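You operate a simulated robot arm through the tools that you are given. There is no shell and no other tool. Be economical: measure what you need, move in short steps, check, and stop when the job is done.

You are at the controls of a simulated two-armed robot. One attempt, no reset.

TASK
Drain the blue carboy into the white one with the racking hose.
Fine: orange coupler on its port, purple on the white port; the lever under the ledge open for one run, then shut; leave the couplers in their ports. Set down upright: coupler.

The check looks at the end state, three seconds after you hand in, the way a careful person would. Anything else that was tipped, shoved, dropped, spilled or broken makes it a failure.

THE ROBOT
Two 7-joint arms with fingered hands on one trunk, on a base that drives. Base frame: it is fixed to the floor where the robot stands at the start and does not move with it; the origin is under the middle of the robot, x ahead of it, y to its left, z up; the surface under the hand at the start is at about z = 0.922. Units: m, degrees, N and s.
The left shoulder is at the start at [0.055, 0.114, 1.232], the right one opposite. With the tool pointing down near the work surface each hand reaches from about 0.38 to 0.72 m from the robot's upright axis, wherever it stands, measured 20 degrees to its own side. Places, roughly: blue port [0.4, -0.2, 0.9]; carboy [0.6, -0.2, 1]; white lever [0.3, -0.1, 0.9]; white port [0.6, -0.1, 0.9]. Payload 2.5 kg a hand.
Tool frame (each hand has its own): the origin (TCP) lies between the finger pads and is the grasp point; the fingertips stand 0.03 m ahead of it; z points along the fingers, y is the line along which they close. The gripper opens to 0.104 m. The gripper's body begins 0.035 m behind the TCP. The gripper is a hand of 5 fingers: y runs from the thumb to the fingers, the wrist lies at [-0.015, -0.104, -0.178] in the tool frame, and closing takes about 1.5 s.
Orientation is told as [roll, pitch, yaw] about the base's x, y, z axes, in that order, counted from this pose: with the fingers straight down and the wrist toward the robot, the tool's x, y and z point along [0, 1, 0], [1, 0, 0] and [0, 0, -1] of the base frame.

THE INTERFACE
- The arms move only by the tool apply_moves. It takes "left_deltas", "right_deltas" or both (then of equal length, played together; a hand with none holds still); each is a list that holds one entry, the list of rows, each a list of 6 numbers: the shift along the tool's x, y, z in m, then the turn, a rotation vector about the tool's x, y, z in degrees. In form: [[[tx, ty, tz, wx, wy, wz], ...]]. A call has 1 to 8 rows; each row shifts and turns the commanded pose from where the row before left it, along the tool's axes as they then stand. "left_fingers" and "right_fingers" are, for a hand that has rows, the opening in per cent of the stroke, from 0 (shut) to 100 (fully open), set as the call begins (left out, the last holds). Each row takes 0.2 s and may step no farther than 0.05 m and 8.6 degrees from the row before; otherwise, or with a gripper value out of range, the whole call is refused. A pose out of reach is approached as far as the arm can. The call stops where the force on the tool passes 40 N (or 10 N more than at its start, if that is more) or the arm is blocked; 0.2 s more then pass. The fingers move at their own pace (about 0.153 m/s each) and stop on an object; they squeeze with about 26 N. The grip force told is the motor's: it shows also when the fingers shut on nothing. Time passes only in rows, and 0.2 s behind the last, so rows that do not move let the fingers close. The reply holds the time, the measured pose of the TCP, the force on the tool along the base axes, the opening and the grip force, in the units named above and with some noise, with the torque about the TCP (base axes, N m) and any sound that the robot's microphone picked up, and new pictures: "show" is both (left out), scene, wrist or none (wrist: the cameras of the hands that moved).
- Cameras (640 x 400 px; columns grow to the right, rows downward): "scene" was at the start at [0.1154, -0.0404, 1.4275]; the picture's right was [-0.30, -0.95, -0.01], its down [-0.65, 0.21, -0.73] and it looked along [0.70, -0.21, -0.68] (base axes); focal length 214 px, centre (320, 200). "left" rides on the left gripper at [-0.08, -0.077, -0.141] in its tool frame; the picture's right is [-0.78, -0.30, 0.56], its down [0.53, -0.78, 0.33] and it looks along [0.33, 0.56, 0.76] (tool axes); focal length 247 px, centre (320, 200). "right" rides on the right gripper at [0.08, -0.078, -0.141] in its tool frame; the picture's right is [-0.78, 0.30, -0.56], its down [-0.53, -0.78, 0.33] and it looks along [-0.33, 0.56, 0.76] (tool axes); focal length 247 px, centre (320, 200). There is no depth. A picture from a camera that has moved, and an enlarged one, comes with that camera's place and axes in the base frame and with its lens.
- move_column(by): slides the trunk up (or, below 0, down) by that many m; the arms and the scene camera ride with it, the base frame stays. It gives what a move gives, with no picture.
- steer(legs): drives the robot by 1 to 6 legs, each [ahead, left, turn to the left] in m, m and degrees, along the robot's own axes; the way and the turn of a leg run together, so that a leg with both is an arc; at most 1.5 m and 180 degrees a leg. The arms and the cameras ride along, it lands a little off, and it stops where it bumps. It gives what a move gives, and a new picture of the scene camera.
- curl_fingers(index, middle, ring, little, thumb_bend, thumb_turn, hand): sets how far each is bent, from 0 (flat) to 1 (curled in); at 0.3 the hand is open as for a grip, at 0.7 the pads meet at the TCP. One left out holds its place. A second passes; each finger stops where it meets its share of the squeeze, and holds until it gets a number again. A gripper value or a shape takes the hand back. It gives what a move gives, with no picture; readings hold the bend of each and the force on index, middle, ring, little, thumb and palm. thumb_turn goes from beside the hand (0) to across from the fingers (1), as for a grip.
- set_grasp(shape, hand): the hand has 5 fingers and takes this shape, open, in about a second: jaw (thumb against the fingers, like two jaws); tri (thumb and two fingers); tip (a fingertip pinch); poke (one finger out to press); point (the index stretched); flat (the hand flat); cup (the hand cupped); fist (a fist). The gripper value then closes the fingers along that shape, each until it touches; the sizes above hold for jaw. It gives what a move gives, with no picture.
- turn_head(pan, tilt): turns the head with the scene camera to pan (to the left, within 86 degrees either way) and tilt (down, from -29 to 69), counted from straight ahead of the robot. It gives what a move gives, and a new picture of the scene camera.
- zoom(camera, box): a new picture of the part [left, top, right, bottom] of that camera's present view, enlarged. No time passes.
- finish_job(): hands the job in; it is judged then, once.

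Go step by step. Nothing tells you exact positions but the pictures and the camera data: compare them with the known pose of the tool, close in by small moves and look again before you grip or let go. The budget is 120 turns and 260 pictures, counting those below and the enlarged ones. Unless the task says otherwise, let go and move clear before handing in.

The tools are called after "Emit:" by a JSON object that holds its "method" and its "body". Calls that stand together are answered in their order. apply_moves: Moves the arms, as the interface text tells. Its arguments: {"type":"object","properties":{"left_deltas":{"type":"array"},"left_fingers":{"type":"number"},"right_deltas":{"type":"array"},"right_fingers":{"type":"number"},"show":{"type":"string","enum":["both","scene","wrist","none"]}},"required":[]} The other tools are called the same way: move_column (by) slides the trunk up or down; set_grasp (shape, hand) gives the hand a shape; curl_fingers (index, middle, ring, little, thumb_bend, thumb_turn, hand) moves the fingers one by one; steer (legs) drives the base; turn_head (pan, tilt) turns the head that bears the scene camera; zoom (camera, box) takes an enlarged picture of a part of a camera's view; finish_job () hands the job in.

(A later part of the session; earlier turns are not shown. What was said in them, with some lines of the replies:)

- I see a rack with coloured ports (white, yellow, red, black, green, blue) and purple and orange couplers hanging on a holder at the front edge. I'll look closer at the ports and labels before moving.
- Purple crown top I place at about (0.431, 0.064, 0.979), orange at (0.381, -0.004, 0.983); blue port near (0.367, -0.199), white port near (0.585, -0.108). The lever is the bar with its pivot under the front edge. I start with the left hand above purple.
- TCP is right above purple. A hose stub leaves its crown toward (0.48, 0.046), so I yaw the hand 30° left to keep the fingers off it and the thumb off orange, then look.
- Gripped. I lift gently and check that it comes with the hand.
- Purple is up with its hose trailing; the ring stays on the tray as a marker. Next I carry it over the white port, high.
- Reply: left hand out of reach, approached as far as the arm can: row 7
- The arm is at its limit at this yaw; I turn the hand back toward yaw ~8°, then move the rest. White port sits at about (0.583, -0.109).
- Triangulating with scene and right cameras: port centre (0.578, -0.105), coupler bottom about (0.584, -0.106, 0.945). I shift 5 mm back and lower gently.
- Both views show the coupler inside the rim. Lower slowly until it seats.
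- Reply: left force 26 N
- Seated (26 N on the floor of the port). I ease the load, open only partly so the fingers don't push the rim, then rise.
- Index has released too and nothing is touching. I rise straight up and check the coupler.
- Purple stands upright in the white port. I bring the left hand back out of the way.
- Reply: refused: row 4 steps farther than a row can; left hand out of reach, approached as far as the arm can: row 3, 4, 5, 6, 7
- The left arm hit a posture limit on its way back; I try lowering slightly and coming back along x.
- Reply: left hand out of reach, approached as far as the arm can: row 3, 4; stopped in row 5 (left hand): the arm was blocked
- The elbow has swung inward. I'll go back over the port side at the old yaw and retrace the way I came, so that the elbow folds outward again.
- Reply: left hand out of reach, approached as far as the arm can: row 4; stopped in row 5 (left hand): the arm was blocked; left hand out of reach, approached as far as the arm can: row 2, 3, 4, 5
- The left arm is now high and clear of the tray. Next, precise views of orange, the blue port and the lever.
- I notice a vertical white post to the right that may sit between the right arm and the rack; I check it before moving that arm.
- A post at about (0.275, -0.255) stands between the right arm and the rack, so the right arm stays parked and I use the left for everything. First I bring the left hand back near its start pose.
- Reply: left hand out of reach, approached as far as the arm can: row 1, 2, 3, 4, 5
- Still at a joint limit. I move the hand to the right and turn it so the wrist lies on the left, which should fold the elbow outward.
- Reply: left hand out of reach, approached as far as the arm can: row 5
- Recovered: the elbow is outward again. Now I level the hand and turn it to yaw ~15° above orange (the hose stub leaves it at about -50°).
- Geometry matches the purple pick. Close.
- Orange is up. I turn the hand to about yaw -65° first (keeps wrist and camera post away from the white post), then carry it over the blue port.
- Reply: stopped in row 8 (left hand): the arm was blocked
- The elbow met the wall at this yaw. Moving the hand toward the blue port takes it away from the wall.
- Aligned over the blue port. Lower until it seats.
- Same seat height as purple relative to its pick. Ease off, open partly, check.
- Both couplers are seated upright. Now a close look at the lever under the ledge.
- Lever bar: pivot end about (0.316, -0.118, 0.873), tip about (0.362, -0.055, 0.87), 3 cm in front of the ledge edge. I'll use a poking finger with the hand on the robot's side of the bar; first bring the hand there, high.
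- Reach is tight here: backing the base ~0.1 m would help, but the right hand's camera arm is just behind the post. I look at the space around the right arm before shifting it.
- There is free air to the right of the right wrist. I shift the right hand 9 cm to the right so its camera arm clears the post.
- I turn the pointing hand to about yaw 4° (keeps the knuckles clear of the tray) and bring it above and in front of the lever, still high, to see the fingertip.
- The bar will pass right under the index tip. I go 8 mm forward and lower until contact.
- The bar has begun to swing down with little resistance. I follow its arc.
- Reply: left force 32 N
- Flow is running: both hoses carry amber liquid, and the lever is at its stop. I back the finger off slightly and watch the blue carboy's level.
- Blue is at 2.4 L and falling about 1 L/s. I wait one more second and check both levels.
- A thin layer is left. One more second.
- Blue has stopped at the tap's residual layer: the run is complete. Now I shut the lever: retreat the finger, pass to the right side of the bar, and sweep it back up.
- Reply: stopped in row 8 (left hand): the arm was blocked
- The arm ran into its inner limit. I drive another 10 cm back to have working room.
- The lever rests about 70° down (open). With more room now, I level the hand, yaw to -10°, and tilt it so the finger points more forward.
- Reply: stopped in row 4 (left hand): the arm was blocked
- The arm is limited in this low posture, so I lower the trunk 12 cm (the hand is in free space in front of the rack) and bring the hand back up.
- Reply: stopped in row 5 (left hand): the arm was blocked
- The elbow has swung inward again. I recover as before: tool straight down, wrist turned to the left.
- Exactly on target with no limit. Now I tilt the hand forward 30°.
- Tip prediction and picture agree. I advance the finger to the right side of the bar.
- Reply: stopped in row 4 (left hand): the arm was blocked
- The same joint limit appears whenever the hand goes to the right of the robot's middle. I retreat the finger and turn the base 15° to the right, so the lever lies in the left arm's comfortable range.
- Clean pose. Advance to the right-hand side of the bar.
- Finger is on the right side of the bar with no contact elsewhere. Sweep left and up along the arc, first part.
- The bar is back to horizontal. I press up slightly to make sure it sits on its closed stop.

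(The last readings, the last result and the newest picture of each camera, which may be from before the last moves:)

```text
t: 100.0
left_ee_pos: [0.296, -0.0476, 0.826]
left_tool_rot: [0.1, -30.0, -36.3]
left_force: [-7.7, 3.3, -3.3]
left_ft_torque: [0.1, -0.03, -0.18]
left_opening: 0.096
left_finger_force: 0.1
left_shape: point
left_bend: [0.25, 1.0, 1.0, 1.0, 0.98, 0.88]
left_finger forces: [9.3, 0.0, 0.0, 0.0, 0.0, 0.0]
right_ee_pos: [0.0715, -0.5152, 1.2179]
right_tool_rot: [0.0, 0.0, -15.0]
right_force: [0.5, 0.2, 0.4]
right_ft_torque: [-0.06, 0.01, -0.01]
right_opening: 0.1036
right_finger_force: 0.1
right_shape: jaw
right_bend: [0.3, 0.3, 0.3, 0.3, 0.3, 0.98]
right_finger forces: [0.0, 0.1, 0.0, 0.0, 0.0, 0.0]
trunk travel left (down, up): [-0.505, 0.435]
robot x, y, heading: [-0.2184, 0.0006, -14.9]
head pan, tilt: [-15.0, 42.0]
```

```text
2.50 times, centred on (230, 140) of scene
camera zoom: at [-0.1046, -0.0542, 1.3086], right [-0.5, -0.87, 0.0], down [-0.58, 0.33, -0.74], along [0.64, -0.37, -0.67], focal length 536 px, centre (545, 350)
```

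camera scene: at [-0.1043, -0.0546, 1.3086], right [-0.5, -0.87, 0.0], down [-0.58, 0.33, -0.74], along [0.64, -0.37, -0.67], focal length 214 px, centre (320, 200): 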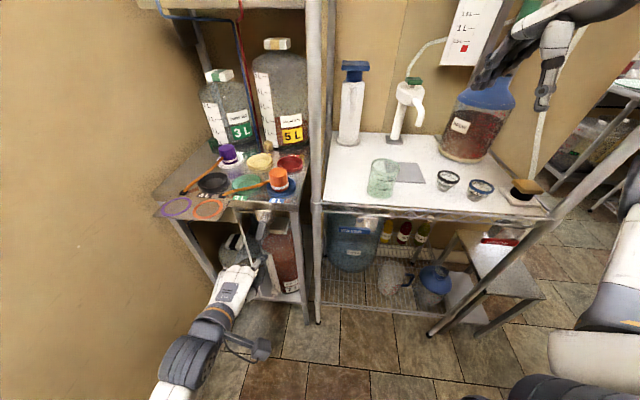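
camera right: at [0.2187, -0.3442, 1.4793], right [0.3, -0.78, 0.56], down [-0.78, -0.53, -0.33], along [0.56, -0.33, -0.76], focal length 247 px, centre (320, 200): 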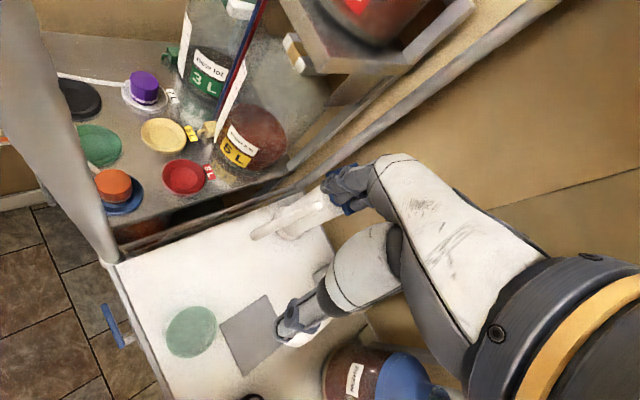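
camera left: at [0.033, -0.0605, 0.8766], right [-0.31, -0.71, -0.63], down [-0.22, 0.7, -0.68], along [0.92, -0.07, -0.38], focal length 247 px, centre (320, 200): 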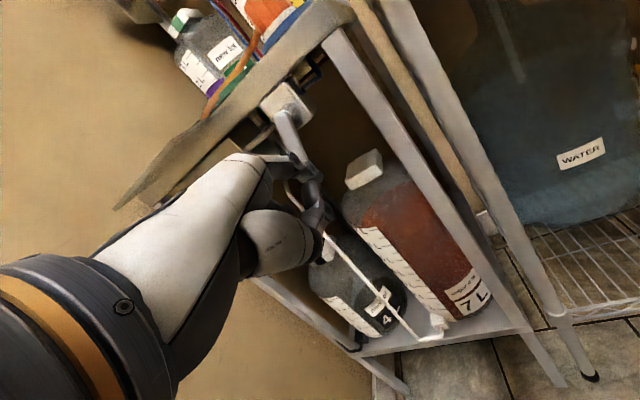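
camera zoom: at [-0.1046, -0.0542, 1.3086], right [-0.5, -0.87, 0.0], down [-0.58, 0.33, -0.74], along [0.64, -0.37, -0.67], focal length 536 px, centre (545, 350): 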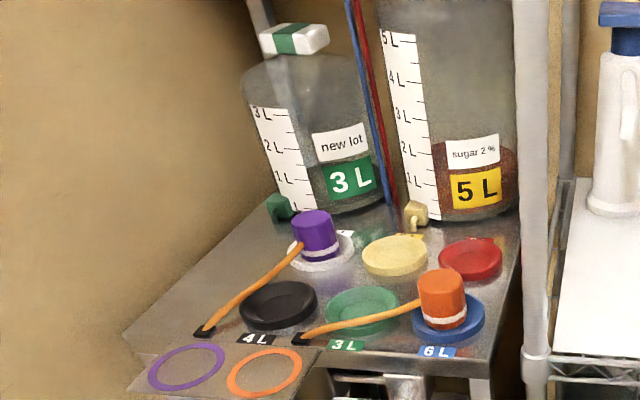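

Lever is on its closed stop and the couplers are upright in their ports. I drop the finger off the bar and back out.

Emit:
{"method": "apply_moves", "body": {"left_deltas": [[[0, -0.005, 0.0087, 0, 0, 0], [0, -0.01, 0.005, 0, 0, 0], [0, -0.026, -0.015, 0, 0, 0], [0, -0.026, -0.015, 0, 0, 0], [0, -0.026, -0.015, 0, 0, 0], [0, -0.026, -0.015, 0, 0, 0], [0, 0, 0, 0, 0, 0]]], "show": "scene"}}

Emit:
{"method": "zoom", "body": {"camera": "scene", "box": [180, 150, 320, 310]}}

Emit:
{"method": "zoom", "body": {"camera": "scene", "box": [220, 195, 300, 255]}}

```text
t: 101.6
left_ee_pos: [0.1936, 0.0287, 0.8084]
left_tool_rot: [0.1, -30.1, -36.4]
left_force: [0.5, -0.2, 1.0]
left_ft_torque: [-0.02, -0.02, -0.01]
left_opening: 0.0959
left_finger_force: 0.0
left_shape: point
left_bend: [0.2, 1.0, 1.0, 1.0, 0.98, 0.88]
left_finger forces: [0.0, 0.0, 0.1, 0.0, 0.0, 0.0]
right_ee_pos: [0.074, -0.5177, 1.2185]
right_tool_rot: [0.0, 0.1, -14.9]
right_force: [0.8, 0.2, 0.2]
right_ft_torque: [0.02, 0.02, 0.0]
right_opening: 0.1034
right_finger_force: 0.0
right_shape: jaw
right_bend: [0.3, 0.3, 0.3, 0.3, 0.3, 0.98]
right_finger forces: [0.1, 0.0, 0.0, 0.0, 0.1, 0.0]
trunk travel left (down, up): [-0.505, 0.435]
robot x, y, heading: [-0.2207, -0.0013, -15.1]
head pan, tilt: [-15.0, 42.0]
camera scene: at [-0.1043, -0.0546, 1.3086], right [-0.5, -0.87, 0.0], down [-0.58, 0.33, -0.74], along [0.64, -0.37, -0.67], focal length 214 px, centre (320, 200)
```

scene: 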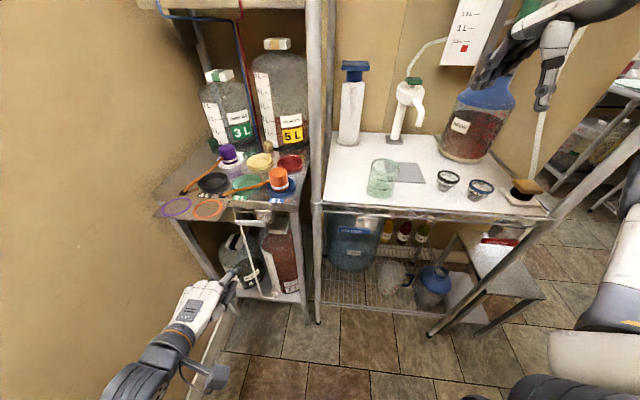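

```text
2.50 times, centred on (250, 230) of scene
camera zoom: at [-0.1043, -0.0546, 1.3086], right [-0.5, -0.87, 0.0], down [-0.58, 0.33, -0.74], along [0.64, -0.37, -0.67], focal length 536 px, centre (495, 125)
```

zoom: 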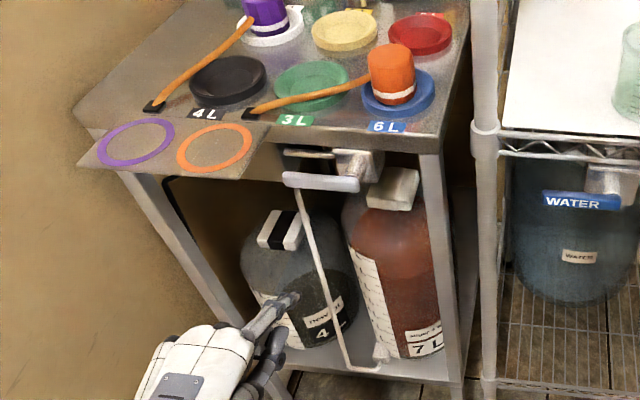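

```text
6.67 times, centred on (260, 225) of scene
camera zoom: at [-0.1043, -0.0546, 1.3086], right [-0.5, -0.87, 0.0], down [-0.58, 0.33, -0.74], along [0.64, -0.37, -0.67], focal length 1430 px, centre (720, 33)
```

zoom: 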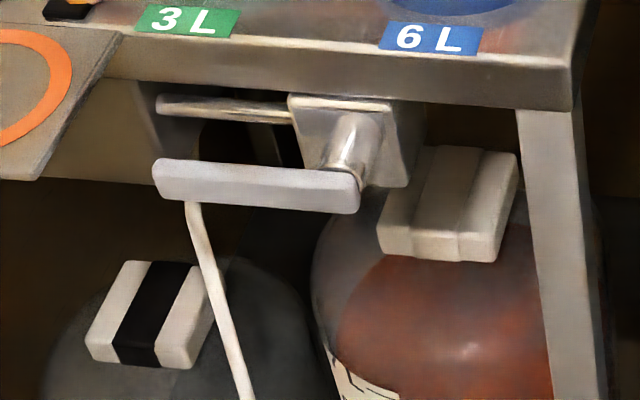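

The lever is shut and stays shut. Both couplers stand upright in their ports, the blue carboy is drained, the white one has not overflowed, and both hands are clear. I'm handing in.

Emit:
{"method": "finish_job", "body": {}}

```text
The job is handed in.
```

I drained the blue carboy into the white one and handed the job in. A thin layer is left in the bottom of the blue, where the flow stopped by itself.

- **Couplers:** orange is in the blue port and purple is in the white port, both upright.
- **Lever:** I opened it for one run, then shut it. It stayed on its closed stop after I took the finger away.
- **White carboy:** it took the full run and I saw no overflow or spill.
- **Contact:** the left elbow briefly bumped the wall while I was carrying the orange coupler. It pushed the robot about 2 cm, and the robot sprang back. The pictures showed nothing knocked over or moved.
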